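You operate a simulated robot arm through the tools that you are given. There is no shell and no other tool. Be economical: measure what you need, move in short steps, check, and stop when the job is done.

You run a simulated two-armed robot. Do the job below in one go: nothing can be reset, and whatever is moved stays where it is left.

Task
Press the drive two button three times. Turn the drive four knob to 80. Take the green sign from the top board of the grey shelf and put it in the blue cable crate. Take the grey bin on the top shelf of the roller stand and put it away on the shelf under the workbench. Push the blue desk drawer shut. Fetch the hub pulley from the desk top and set it on top of the silver steel spool. Put one of the cartons from the small wall shelf on the shelf under the desk. Switch the orange keypad switch on. Open the middle workbench drawer, take the power bank and leave it in the inside of the middle workbench drawer, then shut the drawer. Close the cage drawer. Open the top workbench drawer, take the orange cone from the top of the repair bench and leave it in the inside of the top workbench drawer, then shut the drawer. Any order will do. Set down upright: green sign, hub pulley, carton, orange cone.

It is judged by the outcome, as a careful person would: the job done as asked, and still so three seconds after it is handed in. It fails if anything else is knocked over, pushed out of place, dropped, spilled or broken.

Robot
Two 7-joint arms with two-finger parallel grippers on one trunk, on a base that drives. Base frame: it is fixed to the floor where the robot stands at the start and does not move with it; the origin is under the middle of the robot, x ahead of it, y to its left, z up. Lengths are in m, angles in rad, forces in N, time in s.
The left shoulder is at the start at [0.05, 0.177, 1.118], the right one opposite. With the tool pointing down near the work surface each hand reaches from about 0.1 to 0.68 m from the robot's upright axis, wherever it stands, measured 20 degrees to its own side. Places, roughly: blue cable crate [-1.25, -3.25, 1]; blue desk drawer [-2.8, 5.5, 0.7]; cage drawer [-3.7, 4.6, 0.7]; carton [-2.75, 6, 1.5]; drive four knob [0.6, -0.9, 0.9]; drive two button [0.6, 0, 0.8]; green sign [0.5, -2.25, 0.75]; grey bin (12x17x8 cm) [-1.9, -0.9, 0.9]; hub pulley [-2.75, 5.75, 0.75]; inside of the middle workbench drawer [-3.8, 1.2, 0.4]; inside of the top workbench drawer [-3.8, 1.2, 0.6]; middle workbench drawer [-3.7, 1.2, 0.4]; orange cone (11x11x18 cm) [-4, 4.5, 0.8]; orange keypad switch [-2.3, 5.6, 0.9]; power bank [-1.75, 5.5, 0.75]; shelf under the desk [-2.2, 5.8, 0.2]; shelf under the workbench [-3.8, 2.4, 0.3]; steel spool (6x6x5 cm) [-2.8, 5.7, 0.8]; top workbench drawer [-3.7, 1.2, 0.7]. Payload 3.43 kg a hand.
The tool frame of a hand sits at the grasp point between the pads (the TCP): z along the fingers, y along the line on which they close. The tips reach 0.034 m beyond it. Largest opening 0.128 m; finger width 0.024, thickness 0.012; the body of the gripper, 0.048 by 0.13 m, starts 0.096 m behind the TCP.
Orientation is told as [roll, pitch, yaw] about the base's x, y, z axes, in that order, counted from this pose: with the fingers straight down and closing along the base's y, the tool's x points along the base's -x, its y along +y and its z along -z.

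Tools
- The arms move only by the tool arm_command. It takes "left_commands", "right_commands" or both (then of equal length, played together; a hand with none holds still); each is a list of rows, each a list of 3 entries, a list of its own where there are three numbers: the shift along the tool's x, y, z in units of 250 mm (1.0 is 250 mm), then the turn, a rotation vector about the tool's x, y, z in units of 60 degrees (1.0 is 60 degrees), then the gripper command, from -1 (shut) to 1 (fully open), values between in proportion. In form: [[[tx, ty, tz], [rx, ry, rz], hand], ...]. A call has 1 to 12 rows; each row is the pose to reach, as a shift and turn from the pose commanded when the call began, along the tool's axes at that moment. A call with a number of a shift or a turn outside -1 to 1 is refused whole. Each row takes 0.2 s and may step no farther than 0.05 m and 0.15 rad from the row before; otherwise, or with a gripper value out of range, the whole call is refused. Where a pose cannot be reached the arm comes as near as it can. A force on the tool above 40 N (or 10 N above the force at the start of the call, whichever is more), or a blocked arm, ends the call early, and 0.2 s more pass. Each finger travels about 0.108 m/s and halts on what it meets, pressing with about 23 N; the grip force reading is that of the motor and also rises with nothing between the fingers. The clock runs only during rows and for 0.2 s after the last one: add rows that repeat a pose to give the fingers time. It gives the time, the measured TCP pose, the force on the tool (base axes), the opening and the grip force at its end, in the units of the frame above (readings bear some noise), with the torque about the TCP (base axes, N m) and any sound that the robot's microphone picked up.
- Cameras (640 x 400 px; columns grow to the right, rows downward): "scene" is now at [0.1321, -0.0479, 1.2729]; the picture's right is [-0.59, -0.81, 0.00], its down [-0.56, 0.41, -0.72] and it looks along [0.58, -0.43, -0.69] (base axes); focal length 259 px, centre (320, 200). "left" rides on the left gripper at [0.076, 0.011, -0.16] in its tool frame; the picture's right is [-0.15, 0.99, 0.00], its down [-0.88, -0.13, -0.46] and it looks along [-0.45, -0.07, 0.89] (tool axes); focal length 234 px, centre (320, 200). "right" rides on the right gripper at [0.076, -0.011, -0.16] in its tool frame; the picture's right is [0.15, 0.99, 0.00], its down [-0.88, 0.13, -0.46] and it looks along [-0.45, 0.07, 0.89] (tool axes); focal length 234 px, centre (320, 200). There is no depth. A picture from a camera that has moved, and an enlarged one, comes with that camera's place and axes in the base frame and with its lens. The place of the scene camera against the robot may be out by one fixed shift of up to 0.012 m in any direction.
- capture(camera): a new picture of that camera. It takes no simulated time.
- move_column(by): slides the trunk up (or, below 0, down) by that many m; the arms and the scene camera ride with it, the base frame stays. It gives what a move gives, with no picture.
- roll_base(legs): drives the robot by 1 to 6 legs, each [ahead, turn to the left] in m and rad, along the robot's own axes; the way and the turn of a leg run together, so that a leg with both is an arc; at most 1.5 m and 3.142 rad a leg. The arms and the cameras ride along, it lands a little off, and it stops where it bumps. It gives what a move gives.
- turn_head(pan, tilt): turns the head with the scene camera to pan (to the left, within 1.396 rad either way) and tilt (down, from -0.506 to 1.204), counted from straight ahead of the robot. It gives what a move gives.
- close_up(camera, box): a new picture of the part [left, top, right, bottom] of that camera's present view, enlarged. It takes no simulated time.
- close_job(): hands the job in; it is judged then, once.

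Go step by step. Nothing tells you exact positions but the pictures and the camera data: compare them with the known pose of the tool, close in by small moves and look again before you grip or let go. The budget is 535 turns and 316 pictures, counting those below and the enlarged ones. Unless the task says otherwise, let go and move clear before handing in.

The tools are called after "Call:" as a command line: name --argument value ..., lists and objects as JSON in quotes. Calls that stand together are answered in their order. arm_command: Moves the arms, as the interface text tells. Its arguments: {"type":"object","properties":{"left_commands":{"type":"array","items":{"type":"array"}},"right_commands":{"type":"array","items":{"type":"array"}}},"required":[]} The other tools are called the same way: move_column (by) slides the trunk up or down; roll_base (legs) drives the base; turn_head (pan, tilt) turns the head that bears the scene camera; capture (camera) takes a picture; close_up (camera, box) takes an enlarged picture of a part of a camera's view; close_job () hands the job in.

At the start:

```text
clock: 0.0
left_tcp_pos: [0.4378, -0.0447, 1.057]
left_ee_rot: [-0.001, 0.0, 0.003]
left_contact_force: [0.3, 0.3, -0.3]
left_moment: [0.0, -0.01, -0.02]
left_finger_gap: 0.128
left_grip_force: 0.2
right_tcp_pos: [0.3271, -0.3856, 1.0139]
right_ee_rot: [0.001, -0.001, 0.0]
right_contact_force: [-0.3, 1.4, -0.2]
right_moment: [0.0, 0.04, 0.01]
right_finger_gap: 0.1283
right_grip_force: 0.1
trunk travel left (down, up): [-0.289, 0.112]
robot x, y, heading: [-0.0015, -0.0018, -0.004]
head pan, tilt: [-0.634, 0.763]
```

scene: 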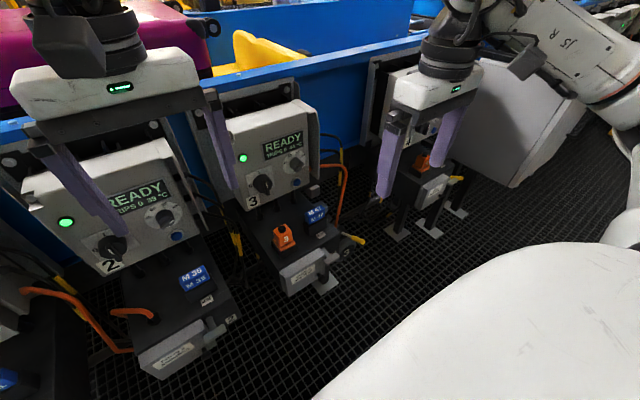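
right: 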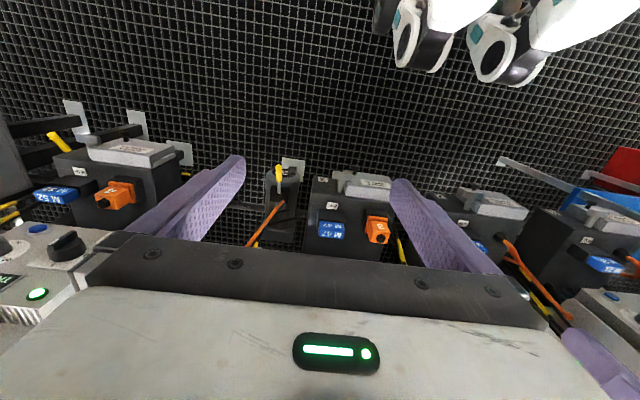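
left: 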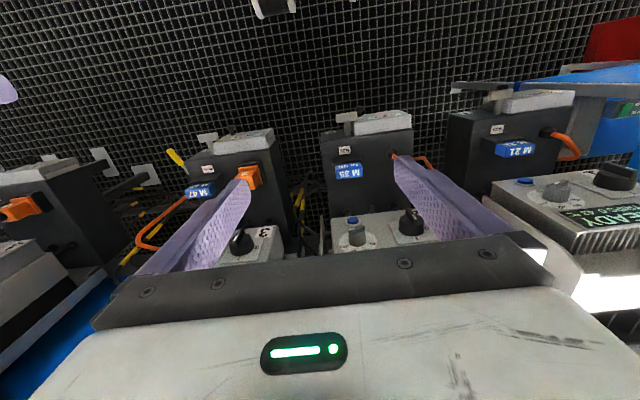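

I see a row of drive units in front, with drive 2 near the left and drive 3 in the middle. I'll look at drive two more closely first.

Call:
close_up --camera "scene" --box '[20, 130, 240, 290]'

Call:
turn_head --pan 0.0 --tilt 0.7

Call:
capture --camera "scene"

```text
2.50 times, centred on (130, 210) of scene
camera zoom: at [0.1321, -0.0479, 1.2729], right [-0.59, -0.81, 0.0], down [-0.56, 0.41, -0.72], along [0.58, -0.43, -0.69], focal length 647 px, centre (795, 175)
```

zoom: 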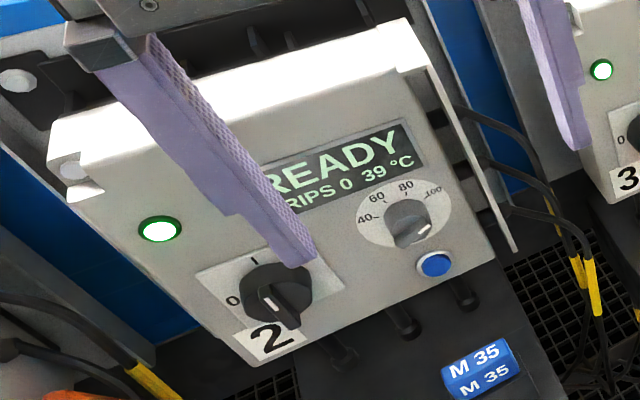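

```text
clock: 1.0
left_tcp_pos: [0.4383, -0.045, 1.0563]
left_ee_rot: [0.0, 0.001, 0.001]
left_contact_force: [0.4, -0.2, 0.6]
left_moment: [0.02, 0.0, -0.03]
left_finger_gap: 0.1282
left_grip_force: 0.0
right_tcp_pos: [0.3271, -0.386, 1.0138]
right_ee_rot: [-0.001, -0.001, 0.001]
right_contact_force: [-0.2, 0.7, 0.0]
right_moment: [-0.02, 0.0, -0.02]
right_finger_gap: 0.1278
right_grip_force: 0.1
trunk travel left (down, up): [-0.289, 0.112]
robot x, y, heading: [-0.0034, -0.0022, 0.001]
head pan, tilt: [0.0, 0.7]
```

```text
311 pictures are left
camera scene: at [0.1507, 0.0008, 1.2781], right [0.0, -1.0, 0.0], down [-0.64, 0.0, -0.76], along [0.76, 0.0, -0.64], focal length 259 px, centre (320, 200)
```

scene: 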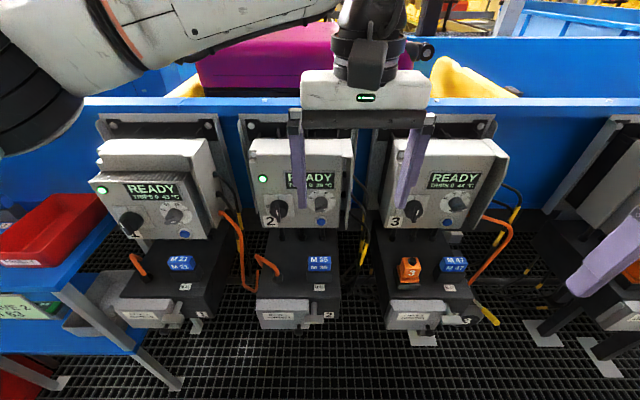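

Drive two's button is the small blue one near (0.6, 0, 0.83). I'll close the left gripper, tilt it forward and look with its camera.

Call:
arm_command --left_commands '[[[0.035, 0.026, 0.045], [0, -0.14, 0], -1], [[0.07, 0.05, 0.09], [0, -0.28, 0], -1], [[0.1, 0.08, 0.135], [0, -0.42, 0], -1], [[0.14, 0.1, 0.18], [0, -0.56, 0], -1], [[0.17, 0.13, 0.22], [0, -0.7, 0], -1], [[0.2, 0.15, 0.27], [0, -0.84, 0], -1], [[0.24, 0.18, 0.32], [0, -0.98, 0], -1], [[0.24, 0.18, 0.32], [0, -1, 0], -1]]'

Call:
capture --camera "left"

Call:
capture --camera "scene"

```text
clock: 2.8
left_tcp_pos: [0.3812, 0.0006, 0.9778]
left_ee_rot: [-0.02, -1.052, 0.033]
left_contact_force: [0.2, 0.2, -0.7]
left_moment: [0.02, 0.04, 0.02]
left_finger_gap: 0.0002
left_grip_force: 23.1
right_tcp_pos: [0.3258, -0.3857, 1.0143]
right_ee_rot: [0.001, 0.001, 0.0]
right_contact_force: [0.6, 0.3, 0.1]
right_moment: [0.04, 0.0, 0.0]
right_finger_gap: 0.1281
right_grip_force: 0.0
trunk travel left (down, up): [-0.289, 0.112]
robot x, y, heading: [-0.003, -0.0007, 0.004]
head pan, tilt: [0.0, 0.7]
```

```text
310 pictures are left
camera left: at [0.2056, 0.0091, 0.9931], right [0.06, 0.99, 0.12], down [0.04, -0.12, 0.99], along [1.0, -0.05, -0.05], focal length 234 px, centre (320, 200)
```

left: 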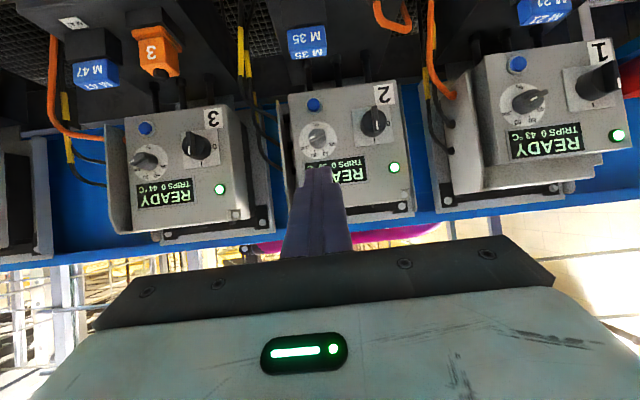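

```text
309 pictures are left
camera scene: at [0.1507, 0.0009, 1.2781], right [0.0, -1.0, 0.0], down [-0.64, 0.0, -0.76], along [0.76, 0.0, -0.64], focal length 259 px, centre (320, 200)
```

scene: 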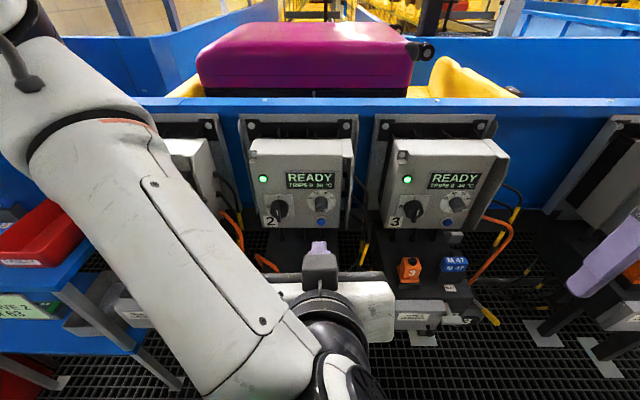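

The panel face is about vertical at x≈0.64, and the button sits at around (0.64, 0, 0.79). I'll bring the closed fingers in front of it.

Call:
arm_command --left_commands '[[[0.051, -0.003, 0.156], [0, -0.056, 0], -1], [[0.102, -0.005, 0.311], [0, -0.111, 0], -1], [[0.153, -0.008, 0.467], [0, -0.167, 0], -1], [[0.204, -0.011, 0.622], [0, -0.223, 0], -1], [[0.255, -0.014, 0.778], [0, -0.279, 0], -1], [[0.306, -0.016, 0.934], [0, -0.334, 0], -1], [[0.306, -0.016, 0.934], [0, -0.334, 0], -1]]'

Call:
capture --camera "left"

Call:
capture --camera "scene"

```text
clock: 4.4
left_tcp_pos: [0.5443, -0.0054, 0.7973]
left_ee_rot: [0.005, -1.394, 0.002]
left_contact_force: [0.3, 0.7, 0.7]
left_moment: [0.02, -0.01, 0.03]
left_finger_gap: 0.0001
left_grip_force: 22.9
left hand out of reach, approached as far as the arm can: row 6, 7
right_tcp_pos: [0.328, -0.3865, 1.0136]
right_ee_rot: [-0.001, 0.0, -0.001]
right_contact_force: [0.5, 0.2, -0.5]
right_moment: [0.02, 0.01, 0.0]
right_finger_gap: 0.1278
right_grip_force: 0.1
trunk travel left (down, up): [-0.289, 0.112]
robot x, y, heading: [0.0009, 0.0019, 0.002]
head pan, tilt: [0.0, 0.7]
```

```text
308 pictures are left
camera left: at [0.3737, 0.0041, 0.7514], right [0.02, 0.99, 0.14], down [-0.29, -0.13, 0.95], along [0.96, -0.06, 0.29], focal length 234 px, centre (320, 200)
```

left: 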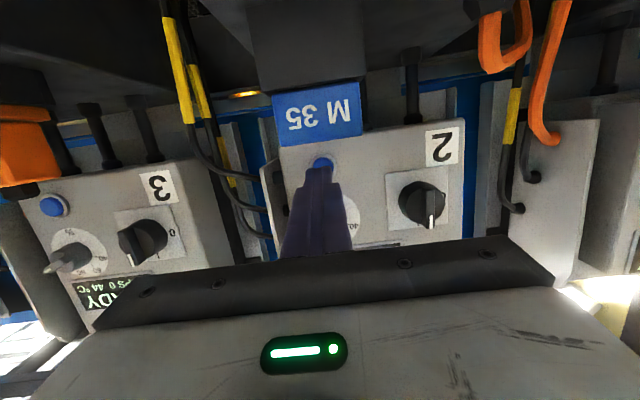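

```text
307 pictures are left
camera scene: at [0.1508, 0.001, 1.2781], right [0.0, -1.0, 0.0], down [-0.64, 0.0, -0.76], along [0.76, 0.0, -0.64], focal length 259 px, centre (320, 200)
```

scene: 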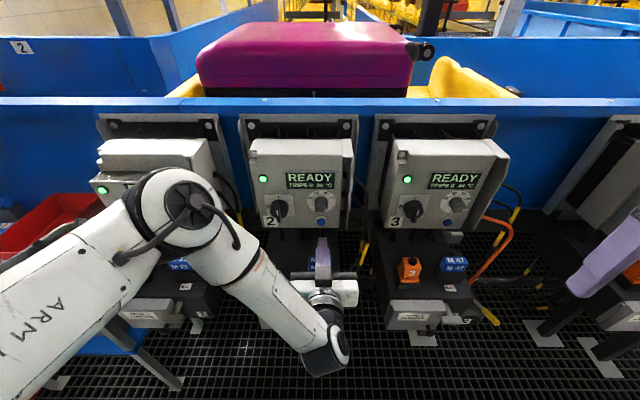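

The fingertip lines up with the button. I'll move ahead in small steps until contact.

Call:
arm_command --left_commands '[[[-0.014, 0, 0.079], [0, 0, 0], -1], [[-0.021, 0, 0.118], [0, 0, 0], -1], [[-0.028, 0, 0.157], [0, 0, 0], -1], [[-0.032, 0, 0.177], [0, 0, 0], -1], [[-0.035, 0, 0.197], [0, 0, 0], -1], [[-0.0385, 0, 0.217], [0, 0, 0], -1]]'

Call:
capture --camera "left"

```text
clock: 5.8
left_tcp_pos: [0.598, -0.0118, 0.8013]
left_ee_rot: [0.004, -1.39, 0.001]
left_contact_force: [0.2, 0.7, 0.3]
left_moment: [-0.02, 0.0, -0.03]
left_finger_gap: 0.0001
left_grip_force: 23.2
left hand out of reach, approached as far as the arm can: row 1, 2, 3, 4, 5, 6
right_tcp_pos: [0.3278, -0.3856, 1.0129]
right_ee_rot: [-0.002, 0.0, 0.001]
right_contact_force: [-0.4, -1.2, 0.4]
right_moment: [0.0, -0.02, 0.02]
right_finger_gap: 0.1282
right_grip_force: 0.0
trunk travel left (down, up): [-0.289, 0.112]
robot x, y, heading: [-0.0029, 0.0002, -0.001]
head pan, tilt: [0.0, 0.7]
```

```text
306 pictures are left
camera left: at [0.4264, -0.0017, 0.7574], right [0.02, 0.99, 0.15], down [-0.29, -0.13, 0.95], along [0.96, -0.06, 0.29], focal length 234 px, centre (320, 200)
```

left: 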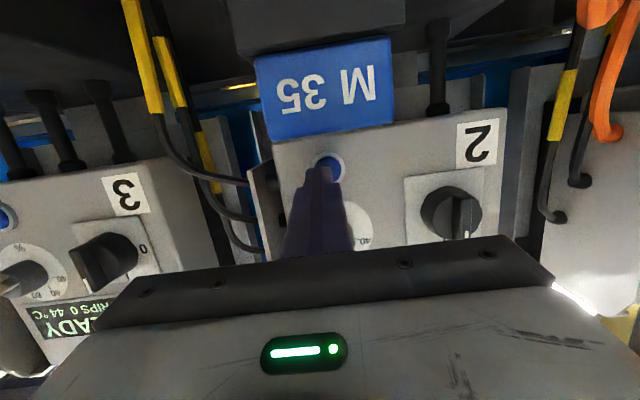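

The arm drifted near a joint limit. I'll back off a little and use a less flat hand.

Call:
arm_command --left_commands '[[[0.02, 0.01, -0.06], [0, 0, 0], -1], [[0.036, 0.02, -0.13], [0, 0.14, 0], -1], [[0.036, 0.03, -0.13], [0, 0.28, 0], -1], [[0.036, 0.036, -0.13], [0, 0.28, 0], -1]]'

```text
clock: 6.8
left_tcp_pos: [0.5624, -0.0027, 0.7993]
left_ee_rot: [-0.001, -1.101, 0.002]
left_contact_force: [0.2, 0.7, -0.1]
left_moment: [-0.01, -0.02, 0.03]
left_finger_gap: 0.0001
left_grip_force: 23.5
right_tcp_pos: [0.3286, -0.3865, 1.0131]
right_ee_rot: [0.0, -0.001, 0.001]
right_contact_force: [-0.1, -0.5, 0.6]
right_moment: [0.01, 0.03, 0.01]
right_finger_gap: 0.1281
right_grip_force: 0.0
trunk travel left (down, up): [-0.289, 0.112]
robot x, y, heading: [-0.0015, 0.0026, 0.0]
head pan, tilt: [0.0, 0.7]
```

Call:
arm_command --left_commands '[[[-0.024, 0, 0.076], [0, 0, 0], -1], [[-0.042, 0, 0.112], [0, 0, 0], -1], [[-0.051, 0, 0.13], [0, 0, 0], -1], [[-0.06, 0, 0.148], [0, 0, 0], -1], [[-0.07, 0, 0.165], [0, 0, 0], -1], [[-0.079, 0, 0.183], [0, 0, 0], -1], [[-0.088, 0, 0.2], [0, 0, 0], -1]]'

Call:
capture --camera "left"

```text
clock: 8.3
left_tcp_pos: [0.6053, -0.0048, 0.7927]
left_ee_rot: [-0.003, -1.09, -0.003]
left_contact_force: [-19.4, 1.9, 7.2]
left_moment: [-0.07, -0.14, 0.01]
left_finger_gap: 0.0002
left_grip_force: 22.6
right_tcp_pos: [0.3251, -0.385, 1.0143]
right_ee_rot: [-0.001, 0.0, 0.002]
right_contact_force: [-0.7, 0.2, -0.5]
right_moment: [-0.01, 0.02, 0.02]
right_finger_gap: 0.1278
right_grip_force: 0.1
trunk travel left (down, up): [-0.289, 0.112]
robot x, y, heading: [-0.0, 0.0001, 0.003]
head pan, tilt: [0.0, 0.7]
heard: click
stopped in row 7 (left hand): the force on the tool passed its limit (the readings are from after the stop); the commanded pose is now the measured one
```

```text
305 pictures are left
camera left: at [0.4284, 0.0074, 0.8002], right [0.07, 0.99, 0.13], down [0.0, -0.13, 0.99], along [1.0, -0.07, -0.01], focal length 234 px, centre (320, 200)
```

left: 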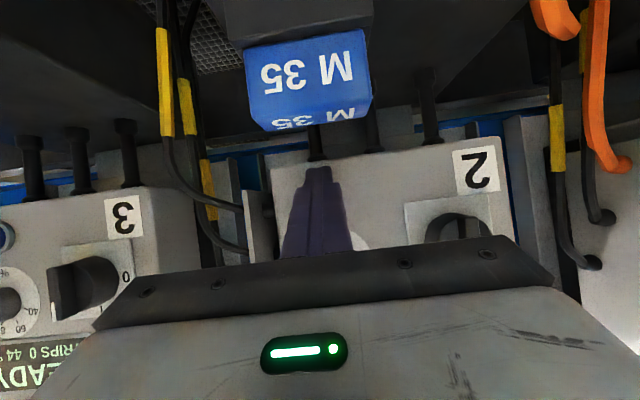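

One click was heard. I'll release and press again.

Call:
arm_command --left_commands '[[[0.018, 0, -0.035], [0, 0, 0], -1], [[0.037, 0, -0.071], [0, 0, 0], -1], [[0.037, 0, -0.071], [0, 0, 0], -1], [[0.018, 0, -0.035], [0, 0, 0], -1], [[0.009, 0, -0.018], [0, 0, 0], -1], [[0, 0, 0], [0, 0, 0], -1], [[-0.004, 0, 0.008], [0, 0, 0], -1]]'

```text
clock: 9.9
left_tcp_pos: [0.606, -0.0041, 0.791]
left_ee_rot: [-0.001, -1.092, -0.005]
left_contact_force: [-29.1, 3.3, 8.2]
left_moment: [0.11, -0.11, 0.14]
left_finger_gap: 0.0
left_grip_force: 23.4
right_tcp_pos: [0.3255, -0.3859, 1.0147]
right_ee_rot: [0.001, -0.004, -0.001]
right_contact_force: [-0.4, 0.3, -0.8]
right_moment: [0.01, 0.02, 0.0]
right_finger_gap: 0.1279
right_grip_force: 0.0
trunk travel left (down, up): [-0.289, 0.112]
robot x, y, heading: [0.0009, 0.002, -0.002]
head pan, tilt: [0.0, 0.7]
heard: click
```

Call:
arm_command --left_commands '[[[0.02, 0, -0.04], [0, 0, 0], -1], [[0.041, 0, -0.079], [0, 0, 0], -1], [[0.041, 0, -0.079], [0, 0, 0], -1], [[0.02, 0, -0.04], [0, 0, 0], -1], [[0.009, 0, -0.018], [0, 0, 0], -1], [[0.004, 0, -0.008], [0, 0, 0], -1], [[0, 0, 0], [0, 0, 0], -1]]'

```text
clock: 11.5
left_tcp_pos: [0.6062, -0.0045, 0.7924]
left_ee_rot: [0.0, -1.092, -0.004]
left_contact_force: [-33.6, 5.9, 7.1]
left_moment: [-0.02, -0.09, 0.16]
left_finger_gap: 0.0004
left_grip_force: 23.3
right_tcp_pos: [0.3246, -0.3854, 1.0149]
right_ee_rot: [0.0, -0.003, 0.002]
right_contact_force: [-0.1, -0.2, -0.3]
right_moment: [-0.02, -0.02, 0.03]
right_finger_gap: 0.1283
right_grip_force: 0.1
trunk travel left (down, up): [-0.289, 0.112]
robot x, y, heading: [0.002, 0.0012, -0.002]
head pan, tilt: [0.0, 0.7]
heard: click
```

Three presses are done. I'll withdraw the left hand, then look at drive four.

Call:
arm_command --left_commands '[[[0.09, 0, -0.177], [0, 0, 0], -1], [[0.18, 0, -0.355], [0, 0, 0], -1], [[0.1, 0, -0.52], [0, 0, 0], -1], [[-0.05, 0, -0.65], [0, 0, 0], -1], [[-0.2, 0, -0.75], [0, 0, 0], -0.5], [[-0.3, 0.1, -0.85], [0, 0, 0], 0]]'

Call:
capture --camera "scene"

Call:
turn_head --pan -0.9 --tilt 0.5

Call:
capture --camera "scene"

```text
clock: 12.9
left_tcp_pos: [0.4582, 0.0207, 0.9579]
left_ee_rot: [0.0, -1.094, -0.004]
left_contact_force: [0.4, -0.1, -0.3]
left_moment: [0.0, -0.01, -0.02]
left_finger_gap: 0.0636
left_grip_force: 0.1
right_tcp_pos: [0.3261, -0.3841, 1.0138]
right_ee_rot: [-0.002, 0.002, -0.001]
right_contact_force: [0.0, -0.8, -0.9]
right_moment: [0.0, -0.03, 0.03]
right_finger_gap: 0.128
right_grip_force: 0.1
trunk travel left (down, up): [-0.289, 0.112]
robot x, y, heading: [-0.002, -0.0009, 0.002]
head pan, tilt: [0.0, 0.7]
```

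```text
304 pictures are left
camera scene: at [0.1499, 0.0015, 1.2781], right [0.0, -1.0, 0.0], down [-0.64, 0.0, -0.77], along [0.77, 0.0, -0.64], focal length 259 px, centre (320, 200)
```

scene: 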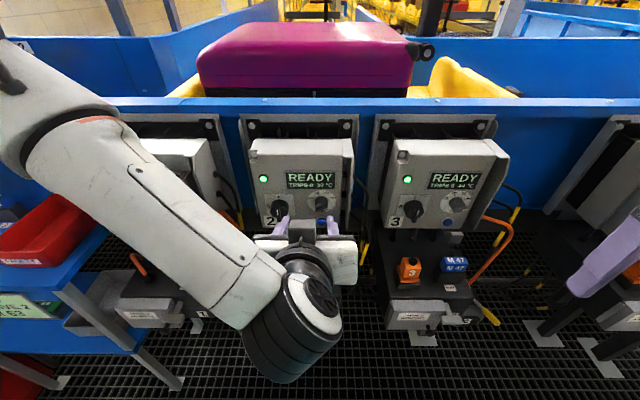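

```text
clock: 14.1
left_tcp_pos: [0.4578, 0.0205, 0.958]
left_ee_rot: [-0.001, -1.095, -0.004]
left_contact_force: [0.7, 0.1, 0.1]
left_moment: [-0.02, -0.01, 0.03]
left_finger_gap: 0.0636
left_grip_force: 0.1
right_tcp_pos: [0.3265, -0.3859, 1.0124]
right_ee_rot: [0.0, -0.001, 0.0]
right_contact_force: [-0.3, -0.5, -0.6]
right_moment: [-0.01, 0.0, -0.03]
right_finger_gap: 0.1282
right_grip_force: 0.1
trunk travel left (down, up): [-0.289, 0.112]
robot x, y, heading: [-0.0039, -0.0033, -0.001]
head pan, tilt: [-0.901, 0.499]
```

```text
303 pictures are left
camera scene: at [0.1219, -0.0702, 1.2958], right [-0.78, -0.62, 0.0], down [-0.3, 0.37, -0.88], along [0.55, -0.69, -0.48], focal length 259 px, centre (320, 200)
```

scene: 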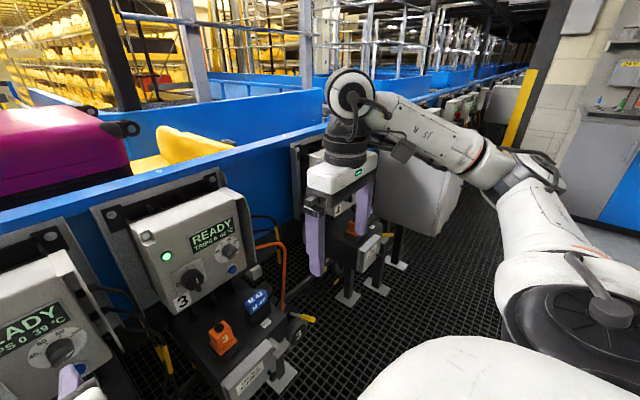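

Drive three is beside two; drive four is further right along the row. I'll tuck the left hand and drive along the row.

Call:
arm_command --left_commands '[[[-0.02, 0.11, -0.07], [0, 0.13, 0], 0], [[-0.04, 0.23, -0.14], [0, 0.26, 0], 0], [[-0.06, 0.34, -0.21], [0, 0.39, 0], 0], [[-0.08, 0.46, -0.28], [0, 0.52, 0], 0.5], [[-0.1, 0.57, -0.35], [0, 0.65, 0], 1], [[-0.12, 0.69, -0.42], [0, 0.78, 0], 1], [[-0.14, 0.8, -0.5], [0, 0.9, 0], 1], [[-0.154, 0.92, -0.575], [0, 1, 0], 1]]'

Call:
roll_base --legs '[[-0.15, 0], [0, -1.57]]'

Call:
turn_head --pan 0 --tilt 0.4

Call:
capture --camera "scene"

```text
clock: 15.9
left_tcp_pos: [0.3464, 0.2539, 1.0559]
left_ee_rot: [0.001, -0.043, -0.003]
left_contact_force: [-0.1, -0.4, 0.5]
left_moment: [-0.01, 0.04, 0.02]
left_finger_gap: 0.1279
left_grip_force: 0.0
right_tcp_pos: [0.3274, -0.385, 1.013]
right_ee_rot: [0.0, -0.001, 0.001]
right_contact_force: [0.4, 1.0, 0.5]
right_moment: [0.03, -0.01, 0.0]
right_finger_gap: 0.1282
right_grip_force: 0.1
trunk travel left (down, up): [-0.289, 0.112]
robot x, y, heading: [0.0003, 0.0016, -0.002]
head pan, tilt: [-0.901, 0.499]
```

```text
clock: 21.1
left_tcp_pos: [0.0994, -0.3495, 1.0568]
left_ee_rot: [0.002, -0.047, -1.587]
left_contact_force: [0.6, -0.1, -1.0]
left_moment: [0.01, -0.02, 0.01]
left_finger_gap: 0.1282
left_grip_force: 0.0
right_tcp_pos: [-0.5373, -0.3224, 1.0131]
right_ee_rot: [0.0, 0.0, -1.582]
right_contact_force: [-0.6, -0.2, 0.5]
right_moment: [0.01, 0.0, -0.05]
right_finger_gap: 0.1278
right_grip_force: 0.0
trunk travel left (down, up): [-0.289, 0.112]
robot x, y, heading: [-0.1495, 0.0005, -1.584]
head pan, tilt: [-0.901, 0.499]
```

```text
clock: 22.3
left_tcp_pos: [0.0989, -0.3497, 1.0556]
left_ee_rot: [0.001, -0.047, -1.587]
left_contact_force: [0.0, -0.6, 0.0]
left_moment: [0.01, -0.03, 0.0]
left_finger_gap: 0.1282
left_grip_force: 0.1
right_tcp_pos: [-0.5366, -0.3233, 1.0132]
right_ee_rot: [0.001, -0.001, -1.581]
right_contact_force: [-0.4, 1.0, -0.6]
right_moment: [-0.03, 0.0, -0.01]
right_finger_gap: 0.1278
right_grip_force: 0.0
trunk travel left (down, up): [-0.289, 0.112]
robot x, y, heading: [-0.1488, -0.0001, -1.583]
head pan, tilt: [0.0, 0.4]
```

```text
302 pictures are left
camera scene: at [-0.1542, -0.1615, 1.305], right [-1.0, 0.01, 0.0], down [0.01, 0.39, -0.92], along [-0.01, -0.92, -0.39], focal length 259 px, centre (320, 200)
```

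scene: 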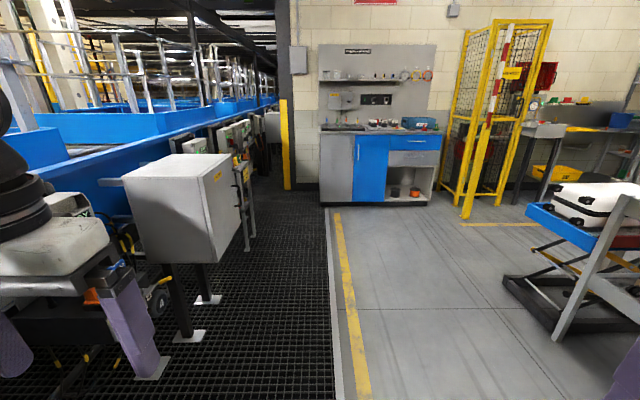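

Ahead I see a workbench-like cabinet, a wire cage and a scissor lift; a white enclosure on posts stands just past drive four. I'll drive 0.65 m and face the drives again.

Call:
roll_base --legs '[[0.65, 0], [0, 1.57]]'

Call:
turn_head --pan -0.4 --tilt 0.6

Call:
capture --camera "scene"

Call:
capture --camera "right"

```text
clock: 29.8
left_tcp_pos: [0.1916, -0.4031, 1.0562]
left_ee_rot: [0.001, -0.047, -0.001]
left_contact_force: [0.8, 0.3, 0.7]
left_moment: [0.03, 0.0, 0.0]
left_finger_gap: 0.1277
left_grip_force: 0.1
right_tcp_pos: [0.1726, -1.0399, 1.0136]
right_ee_rot: [0.0, 0.0, 0.002]
right_contact_force: [-0.3, 0.4, 0.8]
right_moment: [-0.04, -0.02, 0.03]
right_finger_gap: 0.128
right_grip_force: 0.0
trunk travel left (down, up): [-0.289, 0.112]
robot x, y, heading: [-0.1549, -0.654, 0.001]
head pan, tilt: [0.0, 0.4]
```

```text
clock: 30.7
left_tcp_pos: [0.1905, -0.4041, 1.0557]
left_ee_rot: [0.0, -0.046, 0.0]
left_contact_force: [-0.2, 0.1, -0.4]
left_moment: [0.01, 0.01, 0.0]
left_finger_gap: 0.1279
left_grip_force: 0.0
right_tcp_pos: [0.1719, -1.0414, 1.0134]
right_ee_rot: [0.002, 0.0, 0.004]
right_contact_force: [-0.2, 1.0, -0.1]
right_moment: [0.0, 0.0, 0.0]
right_finger_gap: 0.1282
right_grip_force: 0.2
trunk travel left (down, up): [-0.289, 0.112]
robot x, y, heading: [-0.1557, -0.658, 0.004]
head pan, tilt: [-0.4, 0.6]
```

```text
301 pictures are left
camera scene: at [-0.008, -0.6886, 1.2868], right [-0.39, -0.92, 0.0], down [-0.52, 0.22, -0.83], along [0.76, -0.32, -0.56], focal length 259 px, centre (320, 200)
```

scene: 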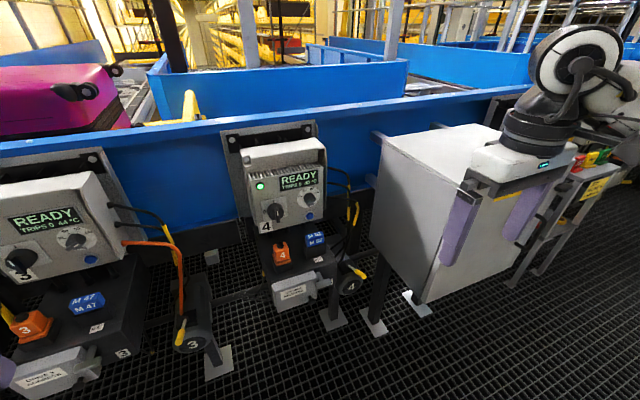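

```text
300 pictures are left
camera right: at [0.097, -1.0519, 1.1726], right [-0.15, 0.99, 0.0], down [0.88, 0.13, 0.46], along [0.45, 0.07, -0.89], focal length 234 px, centre (320, 200)
```

right: 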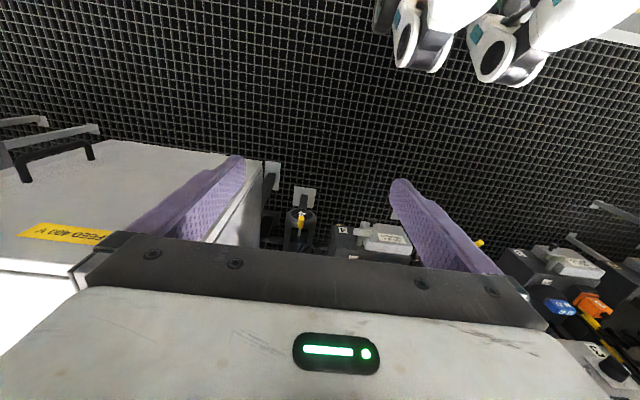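

Drive four's dial is around (0.63, -0.925, 0.83). I'll bring the right hand in front of it, tilted forward, and move closer.

Call:
arm_command --right_commands '[[[-0.02, 0.07, 0.03], [0, -0.14, 0], 0.5], [[-0.04, 0.14, 0.07], [0, -0.28, 0], 0], [[-0.06, 0.21, 0.1], [0, -0.42, 0], 0], [[-0.08, 0.28, 0.14], [0, -0.56, 0], 0], [[-0.1, 0.35, 0.18], [0, -0.7, 0], 0], [[-0.11, 0.41, 0.21], [0, -0.84, 0], 0], [[-0.12, 0.46, 0.24], [0, -0.98, 0], 0], [[-0.12, 0.46, 0.24], [0, -1, 0], 0]]'

Call:
roll_base --legs '[[0.12, 0]]'

Call:
capture --camera "right"

Call:
capture --camera "scene"

```text
clock: 32.5
left_tcp_pos: [0.1915, -0.403, 1.0555]
left_ee_rot: [0.0, -0.048, 0.002]
left_contact_force: [-0.6, 0.1, -0.1]
left_moment: [-0.01, 0.0, 0.0]
left_finger_gap: 0.128
left_grip_force: 0.0
right_tcp_pos: [0.3065, -0.9647, 0.9363]
right_ee_rot: [0.005, -1.031, 0.002]
right_contact_force: [0.3, 0.7, -0.3]
right_moment: [0.04, -0.02, 0.01]
right_finger_gap: 0.0641
right_grip_force: 0.0
right hand out of reach, approached as far as the arm can: row 4, 5, 6, 7, 8
trunk travel left (down, up): [-0.289, 0.112]
robot x, y, heading: [-0.1565, -0.6585, 0.003]
head pan, tilt: [-0.4, 0.6]
```

```text
clock: 33.7
left_tcp_pos: [0.307, -0.4023, 1.056]
left_ee_rot: [-0.001, -0.044, 0.001]
left_contact_force: [1.4, -1.3, -0.2]
left_moment: [0.02, 0.02, -0.02]
left_finger_gap: 0.1278
left_grip_force: 0.1
right_tcp_pos: [0.4232, -0.9646, 0.9348]
right_ee_rot: [0.0, -1.032, 0.002]
right_contact_force: [0.0, 0.4, -0.1]
right_moment: [0.03, 0.01, 0.0]
right_finger_gap: 0.064
right_grip_force: 0.0
trunk travel left (down, up): [-0.289, 0.112]
robot x, y, heading: [-0.0383, -0.6545, 0.003]
head pan, tilt: [-0.4, 0.6]
```

```text
299 pictures are left
camera right: at [0.2467, -0.9766, 0.952], right [-0.08, 0.99, -0.13], down [0.06, 0.13, 0.99], along [1.0, 0.07, -0.07], focal length 234 px, centre (320, 200)
```

right: 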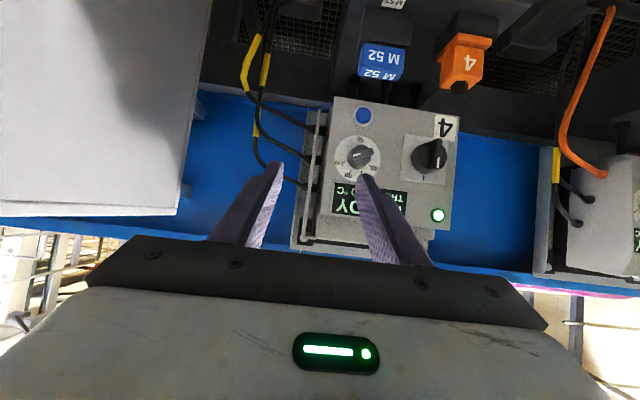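

```text
298 pictures are left
camera scene: at [0.109, -0.6883, 1.2866], right [-0.39, -0.92, 0.0], down [-0.52, 0.22, -0.82], along [0.76, -0.32, -0.57], focal length 259 px, centre (320, 200)
```

scene: 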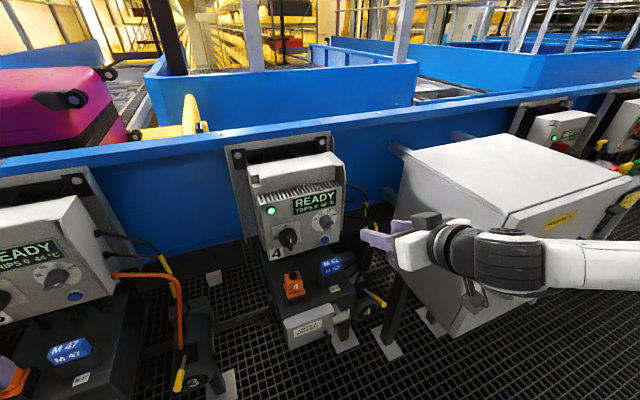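

Call:
close_up --camera "scene" --box '[240, 140, 370, 280]'

Call:
close_up --camera "right" --box '[320, 90, 470, 240]'

```text
2.86 times, centred on (305, 210) of scene
camera zoom: at [0.109, -0.6883, 1.2866], right [-0.39, -0.92, 0.0], down [-0.52, 0.22, -0.82], along [0.76, -0.32, -0.57], focal length 739 px, centre (363, 171)
```

zoom: 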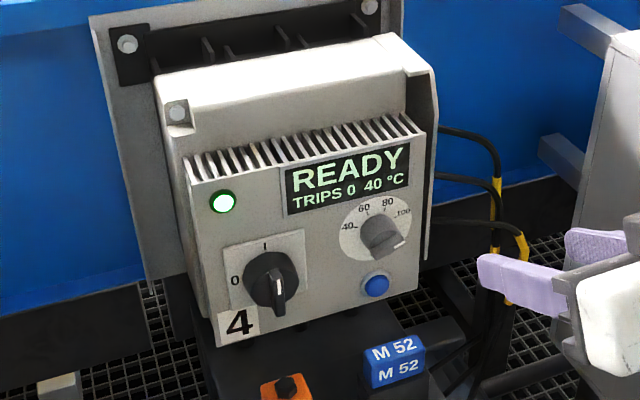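

```text
2.67 times, centred on (395, 165) of right
camera zoom: at [0.2467, -0.9766, 0.952], right [-0.08, 0.99, -0.13], down [0.06, 0.13, 0.99], along [1.0, 0.07, -0.07], focal length 624 px, centre (120, 293)
```

zoom: 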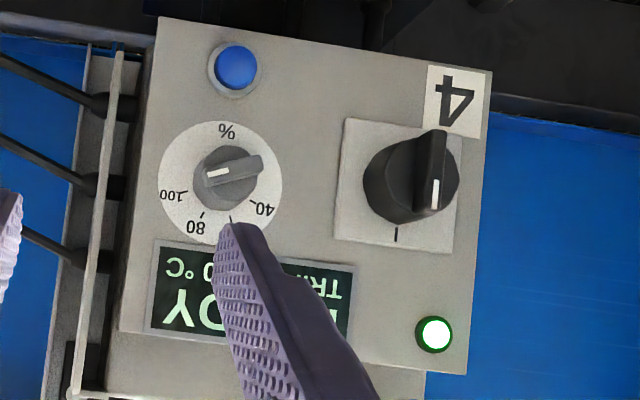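

Call:
close_up --camera "scene" --box '[305, 205, 345, 240]'

Call:
close_up --camera "right" --box '[330, 130, 390, 185]'

```text
11.43 times, centred on (325, 222) of scene
camera zoom: at [0.109, -0.6883, 1.2866], right [-0.39, -0.92, 0.0], down [-0.52, 0.22, -0.82], along [0.76, -0.32, -0.57], focal length 2958 px, centre (263, -57)
```

zoom: 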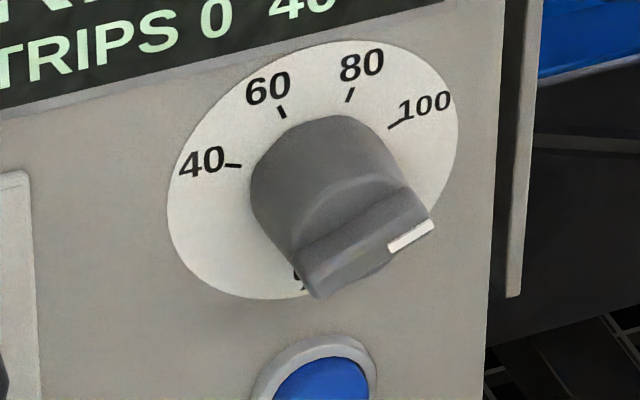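

```text
7.27 times, centred on (360, 158) of right
camera zoom: at [0.2467, -0.9766, 0.952], right [-0.08, 0.99, -0.13], down [0.06, 0.13, 0.99], along [1.0, 0.07, -0.07], focal length 1703 px, centre (29, 509)
```

zoom: 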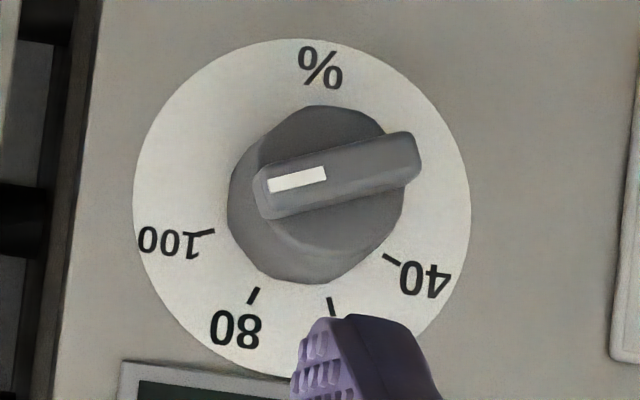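

The dial is clear: the white mark stands at 100, and 80 is one step (45°) counter-clockwise. I'll level the right hand in front of the knob.

Call:
arm_command --right_commands '[[[0.05, 0.06, 0.06], [0, -0.13, 0], -0.3], [[0.1, 0.12, 0.12], [0, -0.26, 0], -0.3], [[0.15, 0.19, 0.19], [0, -0.39, 0], -0.3], [[0.2, 0.248, 0.247], [0, -0.516, 0], -0.3], [[0.2, 0.248, 0.247], [0, -0.516, 0], -0.3]]'

```text
clock: 34.9
left_tcp_pos: [0.307, -0.4033, 1.0565]
left_ee_rot: [-0.001, -0.049, 0.0]
left_contact_force: [0.4, 0.1, 0.3]
left_moment: [-0.01, -0.03, 0.02]
left_finger_gap: 0.1281
left_grip_force: 0.0
right_tcp_pos: [0.4413, -0.8743, 0.9373]
right_ee_rot: [0.092, -1.114, 0.204]
right_contact_force: [0.1, -1.4, -0.3]
right_moment: [0.01, -0.01, -0.01]
right_finger_gap: 0.045
right_grip_force: 0.0
right hand out of reach, approached as far as the arm can: row 1, 2, 3, 4, 5
trunk travel left (down, up): [-0.289, 0.112]
robot x, y, heading: [-0.0375, -0.6562, 0.0]
head pan, tilt: [-0.4, 0.6]
```

The arm is too folded; I'll back the base off for a better reach and set the hand again.

Call:
roll_base --legs '[[-0.15, 0]]'

Call:
arm_command --right_commands '[[[0.04, 0.0, 0.14], [0, -0.1, 0], -0.3], [[0.08, 0.0, 0.28], [0, -0.2, 0], -0.3], [[0.12, 0.0, 0.42], [0, -0.3, 0], -0.3], [[0.16, 0.0, 0.52], [0, -0.4, 0], -0.3], [[0.16, 0.0, 0.52], [0, -0.43, 0], -0.3]]'

```text
clock: 36.3
left_tcp_pos: [0.1587, -0.4042, 1.0567]
left_ee_rot: [0.001, -0.047, -0.001]
left_contact_force: [-0.9, 0.1, -0.6]
left_moment: [0.01, -0.03, 0.05]
left_finger_gap: 0.1279
left_grip_force: 0.2
right_tcp_pos: [0.2929, -0.8754, 0.9374]
right_ee_rot: [0.092, -1.114, 0.204]
right_contact_force: [-0.8, 0.1, -0.2]
right_moment: [0.01, -0.02, 0.01]
right_finger_gap: 0.0451
right_grip_force: 0.0
trunk travel left (down, up): [-0.289, 0.112]
robot x, y, heading: [-0.1869, -0.6543, 0.002]
head pan, tilt: [-0.4, 0.6]
```

```text
clock: 37.5
left_tcp_pos: [0.16, -0.4027, 1.0562]
left_ee_rot: [0.002, -0.048, -0.001]
left_contact_force: [0.5, -0.4, 0.8]
left_moment: [-0.02, -0.01, 0.0]
left_finger_gap: 0.1278
left_grip_force: 0.1
right_tcp_pos: [0.3903, -0.856, 0.8449]
right_ee_rot: [1.438, -1.525, -1.143]
right_contact_force: [-0.2, -0.1, -0.4]
right_moment: [-0.01, 0.02, 0.03]
right_finger_gap: 0.0449
right_grip_force: 0.1
right hand out of reach, approached as far as the arm can: row 4, 5
trunk travel left (down, up): [-0.289, 0.112]
robot x, y, heading: [-0.1876, -0.6516, 0.005]
head pan, tilt: [-0.4, 0.6]
```

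Call:
arm_command --right_commands '[[[-0.02, -0.1, 0.05], [0.141, 0, 0], -0.3], [[-0.048, -0.222, 0.1], [0.282, 0, 0], -0.3], [[-0.048, -0.222, 0.1], [0.282, 0, 0], -0.3]]'

Call:
capture --camera "right"

```text
clock: 38.3
left_tcp_pos: [0.1596, -0.4031, 1.0562]
left_ee_rot: [0.002, -0.046, 0.0]
left_contact_force: [0.6, 0.2, 0.1]
left_moment: [0.0, 0.03, -0.02]
left_finger_gap: 0.1279
left_grip_force: 0.1
right_tcp_pos: [0.4345, -0.9758, 0.8612]
right_ee_rot: [1.227, -1.503, -1.179]
right_contact_force: [-0.2, 0.1, -0.1]
right_moment: [-0.02, 0.01, -0.02]
right_finger_gap: 0.0448
right_grip_force: 0.0
right hand out of reach, approached as far as the arm can: row 1, 2, 3
trunk travel left (down, up): [-0.289, 0.112]
robot x, y, heading: [-0.191, -0.6588, 0.004]
head pan, tilt: [-0.4, 0.6]
```

```text
293 pictures are left
camera right: at [0.2746, -0.9907, 0.7877], right [-0.05, 1.0, -0.08], down [-0.44, 0.05, 0.9], along [0.9, 0.08, 0.43], focal length 234 px, centre (320, 200)
```

right: 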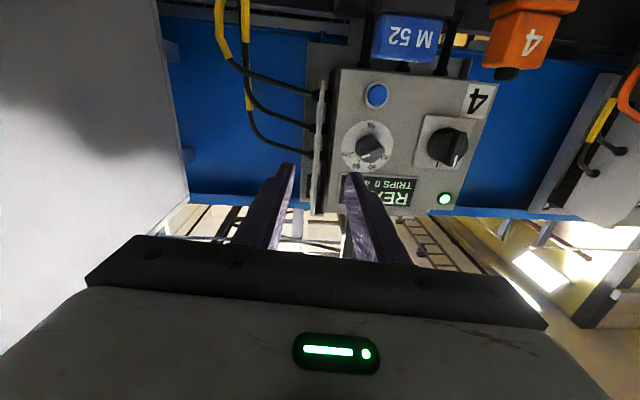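

The hand stalls when reaching inward. I'll back up a little and turn the robot left so the right arm points outward to the knob.

Call:
roll_base --legs '[[-0.12, 0], [0, 0.4]]'

```text
clock: 40.7
left_tcp_pos: [-0.0809, -0.2901, 1.0571]
left_ee_rot: [0.0, -0.047, 0.395]
left_contact_force: [-0.4, 1.0, -0.8]
left_moment: [-0.01, -0.01, -0.01]
left_finger_gap: 0.1281
left_grip_force: 0.0
right_tcp_pos: [0.393, -0.7138, 0.8609]
right_ee_rot: [1.222, -1.502, -0.779]
right_contact_force: [0.2, -0.4, -0.6]
right_moment: [0.03, -0.01, 0.0]
right_finger_gap: 0.0449
right_grip_force: 0.1
trunk travel left (down, up): [-0.289, 0.112]
robot x, y, heading: [-0.3052, -0.6585, 0.395]
head pan, tilt: [-0.4, 0.6]
```

Call:
arm_command --right_commands '[[[0, -0.15, -0.06], [0.085, -0.01, 0], -0.3], [[0, -0.3, -0.1], [0.17, -0.02, 0], -0.3], [[0, -0.45, -0.13], [0.255, -0.03, 0], -0.3], [[0.01, -0.6, -0.16], [0.34, -0.05, 0], -0.3], [[0.02, -0.743, -0.19], [0.423, -0.065, 0], -0.3], [[0.02, -0.743, -0.19], [0.423, -0.065, 0], -0.3]]'

Call:
capture --camera "right"

```text
clock: 42.1
left_tcp_pos: [-0.0825, -0.289, 1.0564]
left_ee_rot: [0.0, -0.046, 0.396]
left_contact_force: [0.6, -0.2, 0.0]
left_moment: [-0.02, -0.03, 0.01]
left_finger_gap: 0.1279
left_grip_force: 0.1
right_tcp_pos: [0.4258, -0.9024, 0.8521]
right_ee_rot: [1.62, -1.497, -1.509]
right_contact_force: [-0.4, -1.0, 0.1]
right_moment: [-0.02, 0.0, 0.07]
right_finger_gap: 0.0447
right_grip_force: 0.0
right hand out of reach, approached as far as the arm can: row 1, 2, 3, 4, 5, 6
trunk travel left (down, up): [-0.289, 0.112]
robot x, y, heading: [-0.3064, -0.6539, 0.394]
head pan, tilt: [-0.4, 0.6]
```

```text
292 pictures are left
camera right: at [0.2682, -0.9256, 0.7743], right [-0.11, 0.99, -0.07], down [-0.46, 0.02, 0.89], along [0.88, 0.13, 0.46], focal length 234 px, centre (320, 200)
```

right: 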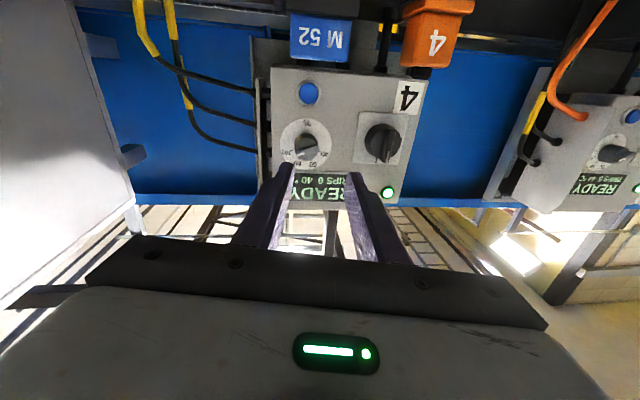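

Knob lies at about (0.58, -0.905, 0.855). I'll roll the gripper so the pads straddle the bar.

Call:
arm_command --right_commands '[[[0, 0, 0], [0, 0, 0.14], -0.3], [[0, 0, 0], [0, 0, 0.28], -0.3], [[0, 0, 0], [0, 0, 0.42], -0.3], [[0, 0, 0], [0, 0, 0.56], -0.3], [[0, 0, 0], [0, 0, 0.7], -0.3], [[0, 0, 0], [0, 0, 0.84], -0.3], [[0, 0, 0], [0, 0, 0.98], -0.3]]'

Call:
capture --camera "right"

```text
clock: 43.7
left_tcp_pos: [-0.0819, -0.2892, 1.0554]
left_ee_rot: [-0.001, -0.045, 0.393]
left_contact_force: [0.0, 0.4, -0.2]
left_moment: [-0.01, 0.02, 0.04]
left_finger_gap: 0.1279
left_grip_force: 0.0
right_tcp_pos: [0.4278, -0.9035, 0.8527]
right_ee_rot: [1.574, -0.47, -1.462]
right_contact_force: [0.3, -0.4, -0.1]
right_moment: [0.03, -0.03, 0.02]
right_finger_gap: 0.045
right_grip_force: 0.0
trunk travel left (down, up): [-0.289, 0.112]
robot x, y, heading: [-0.3034, -0.6562, 0.399]
head pan, tilt: [-0.4, 0.6]
```

```text
291 pictures are left
camera right: at [0.2618, -0.8583, 0.8066], right [-0.07, 0.57, 0.82], down [-0.37, -0.77, 0.51], along [0.92, -0.27, 0.27], focal length 234 px, centre (320, 200)
```

right: 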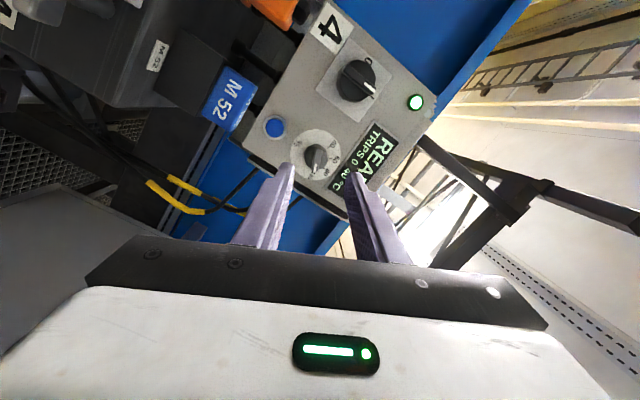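

Call:
close_up --camera "right" --box '[270, 110, 370, 210]'

Call:
capture --camera "scene"

```text
4.00 times, centred on (320, 160) of right
camera zoom: at [0.2618, -0.8583, 0.8066], right [-0.07, 0.57, 0.82], down [-0.37, -0.77, 0.51], along [0.92, -0.27, 0.27], focal length 937 px, centre (320, 360)
```

zoom: 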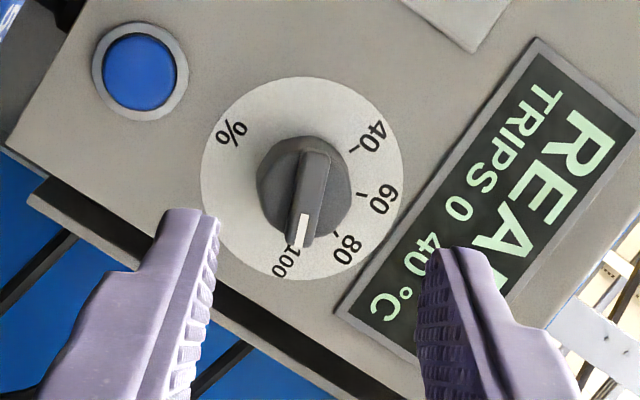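

```text
289 pictures are left
camera scene: at [-0.156, -0.6282, 1.2868], right [0.0, -1.0, 0.0], down [-0.56, 0.0, -0.83], along [0.83, 0.0, -0.56], focal length 259 px, centre (320, 200)
```

scene: 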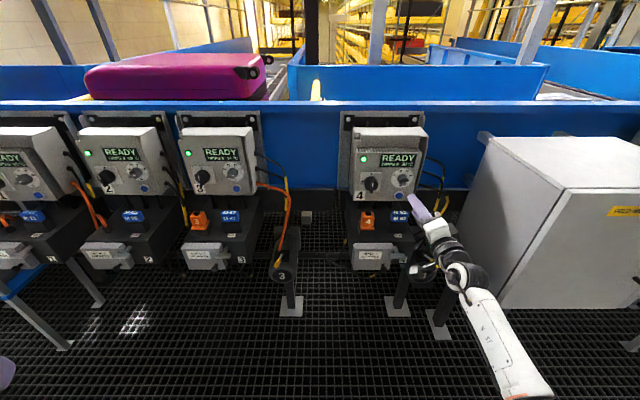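

The bar is aligned with the pads. I'll shift sideways and advance toward it.

Call:
arm_command --right_commands '[[[-0.04, 0, 0.12], [0, 0, 9.8e-10], -0.3], [[-0.088, 0, 0.24], [0, 0, 0], -0.3], [[-0.088, 0, 0.36], [0, 0, 0], -0.3], [[-0.088, 0, 0.36], [0, 0, 0], -0.3]]'

Call:
capture --camera "right"

Call:
close_up --camera "scene" --box '[340, 110, 480, 250]'

```text
clock: 44.7
left_tcp_pos: [-0.0817, -0.2894, 1.0565]
left_ee_rot: [-0.001, -0.046, 0.394]
left_contact_force: [0.1, -0.3, 0.6]
left_moment: [-0.02, 0.0, -0.02]
left_finger_gap: 0.1279
left_grip_force: 0.1
right_tcp_pos: [0.5183, -0.9128, 0.8632]
right_ee_rot: [1.574, -0.473, -1.463]
right_contact_force: [-0.6, 1.0, -0.1]
right_moment: [0.03, 0.0, 0.01]
right_finger_gap: 0.045
right_grip_force: 0.1
trunk travel left (down, up): [-0.289, 0.112]
robot x, y, heading: [-0.3008, -0.6562, 0.396]
head pan, tilt: [-0.4, 0.6]
```

```text
288 pictures are left
camera right: at [0.3529, -0.8688, 0.8169], right [-0.07, 0.58, 0.81], down [-0.38, -0.77, 0.51], along [0.92, -0.27, 0.27], focal length 234 px, centre (320, 200)
```

right: 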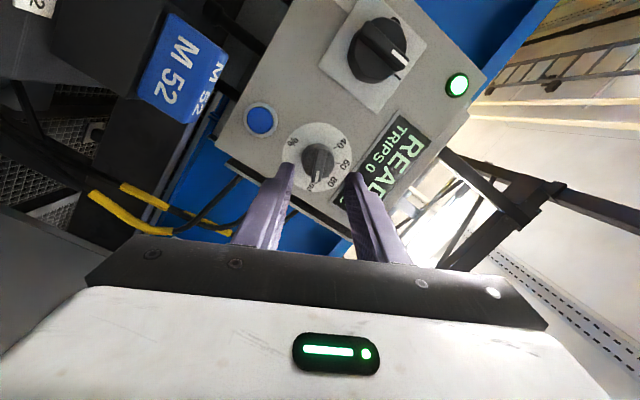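

```text
2.86 times, centred on (410, 180) of scene
camera zoom: at [-0.1561, -0.6283, 1.2868], right [0.0, -1.0, 0.0], down [-0.56, 0.0, -0.83], along [0.83, 0.0, -0.56], focal length 739 px, centre (63, 257)
```

zoom: 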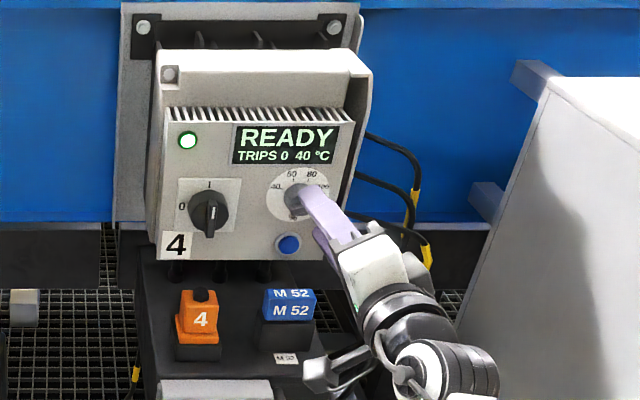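

Call:
arm_command --right_commands '[[[0, 0, 0.06], [0, 0, 0], -0.3], [[0, 0, 0.1], [0, 0, 0], -0.3], [[0, 0, 0.14], [0, 0, 0], -0.3], [[0, 0, 0.14], [0, 0, 0], -0.3]]'

Call:
close_up --camera "right" --box '[220, 80, 420, 260]'

```text
clock: 45.7
left_tcp_pos: [-0.0825, -0.2899, 1.0557]
left_ee_rot: [0.0, -0.045, 0.395]
left_contact_force: [-0.5, -0.1, 0.3]
left_moment: [0.03, 0.03, 0.0]
left_finger_gap: 0.128
left_grip_force: 0.1
right_tcp_pos: [0.5538, -0.9085, 0.8626]
right_ee_rot: [1.575, -0.473, -1.465]
right_contact_force: [0.8, -0.6, -0.7]
right_moment: [0.02, 0.01, 0.0]
right_finger_gap: 0.0448
right_grip_force: 0.1
trunk travel left (down, up): [-0.289, 0.112]
robot x, y, heading: [-0.3044, -0.6568, 0.399]
head pan, tilt: [-0.4, 0.6]
```

```text
2.22 times, centred on (320, 170) of right
camera zoom: at [0.3886, -0.8642, 0.8177], right [-0.07, 0.58, 0.81], down [-0.37, -0.77, 0.52], along [0.92, -0.27, 0.27], focal length 520 px, centre (320, 267)
```

zoom: 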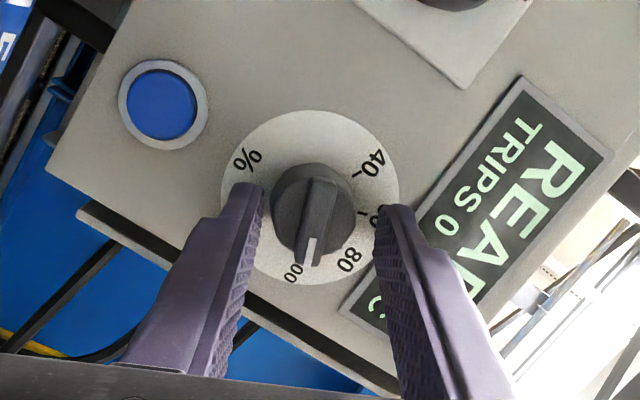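

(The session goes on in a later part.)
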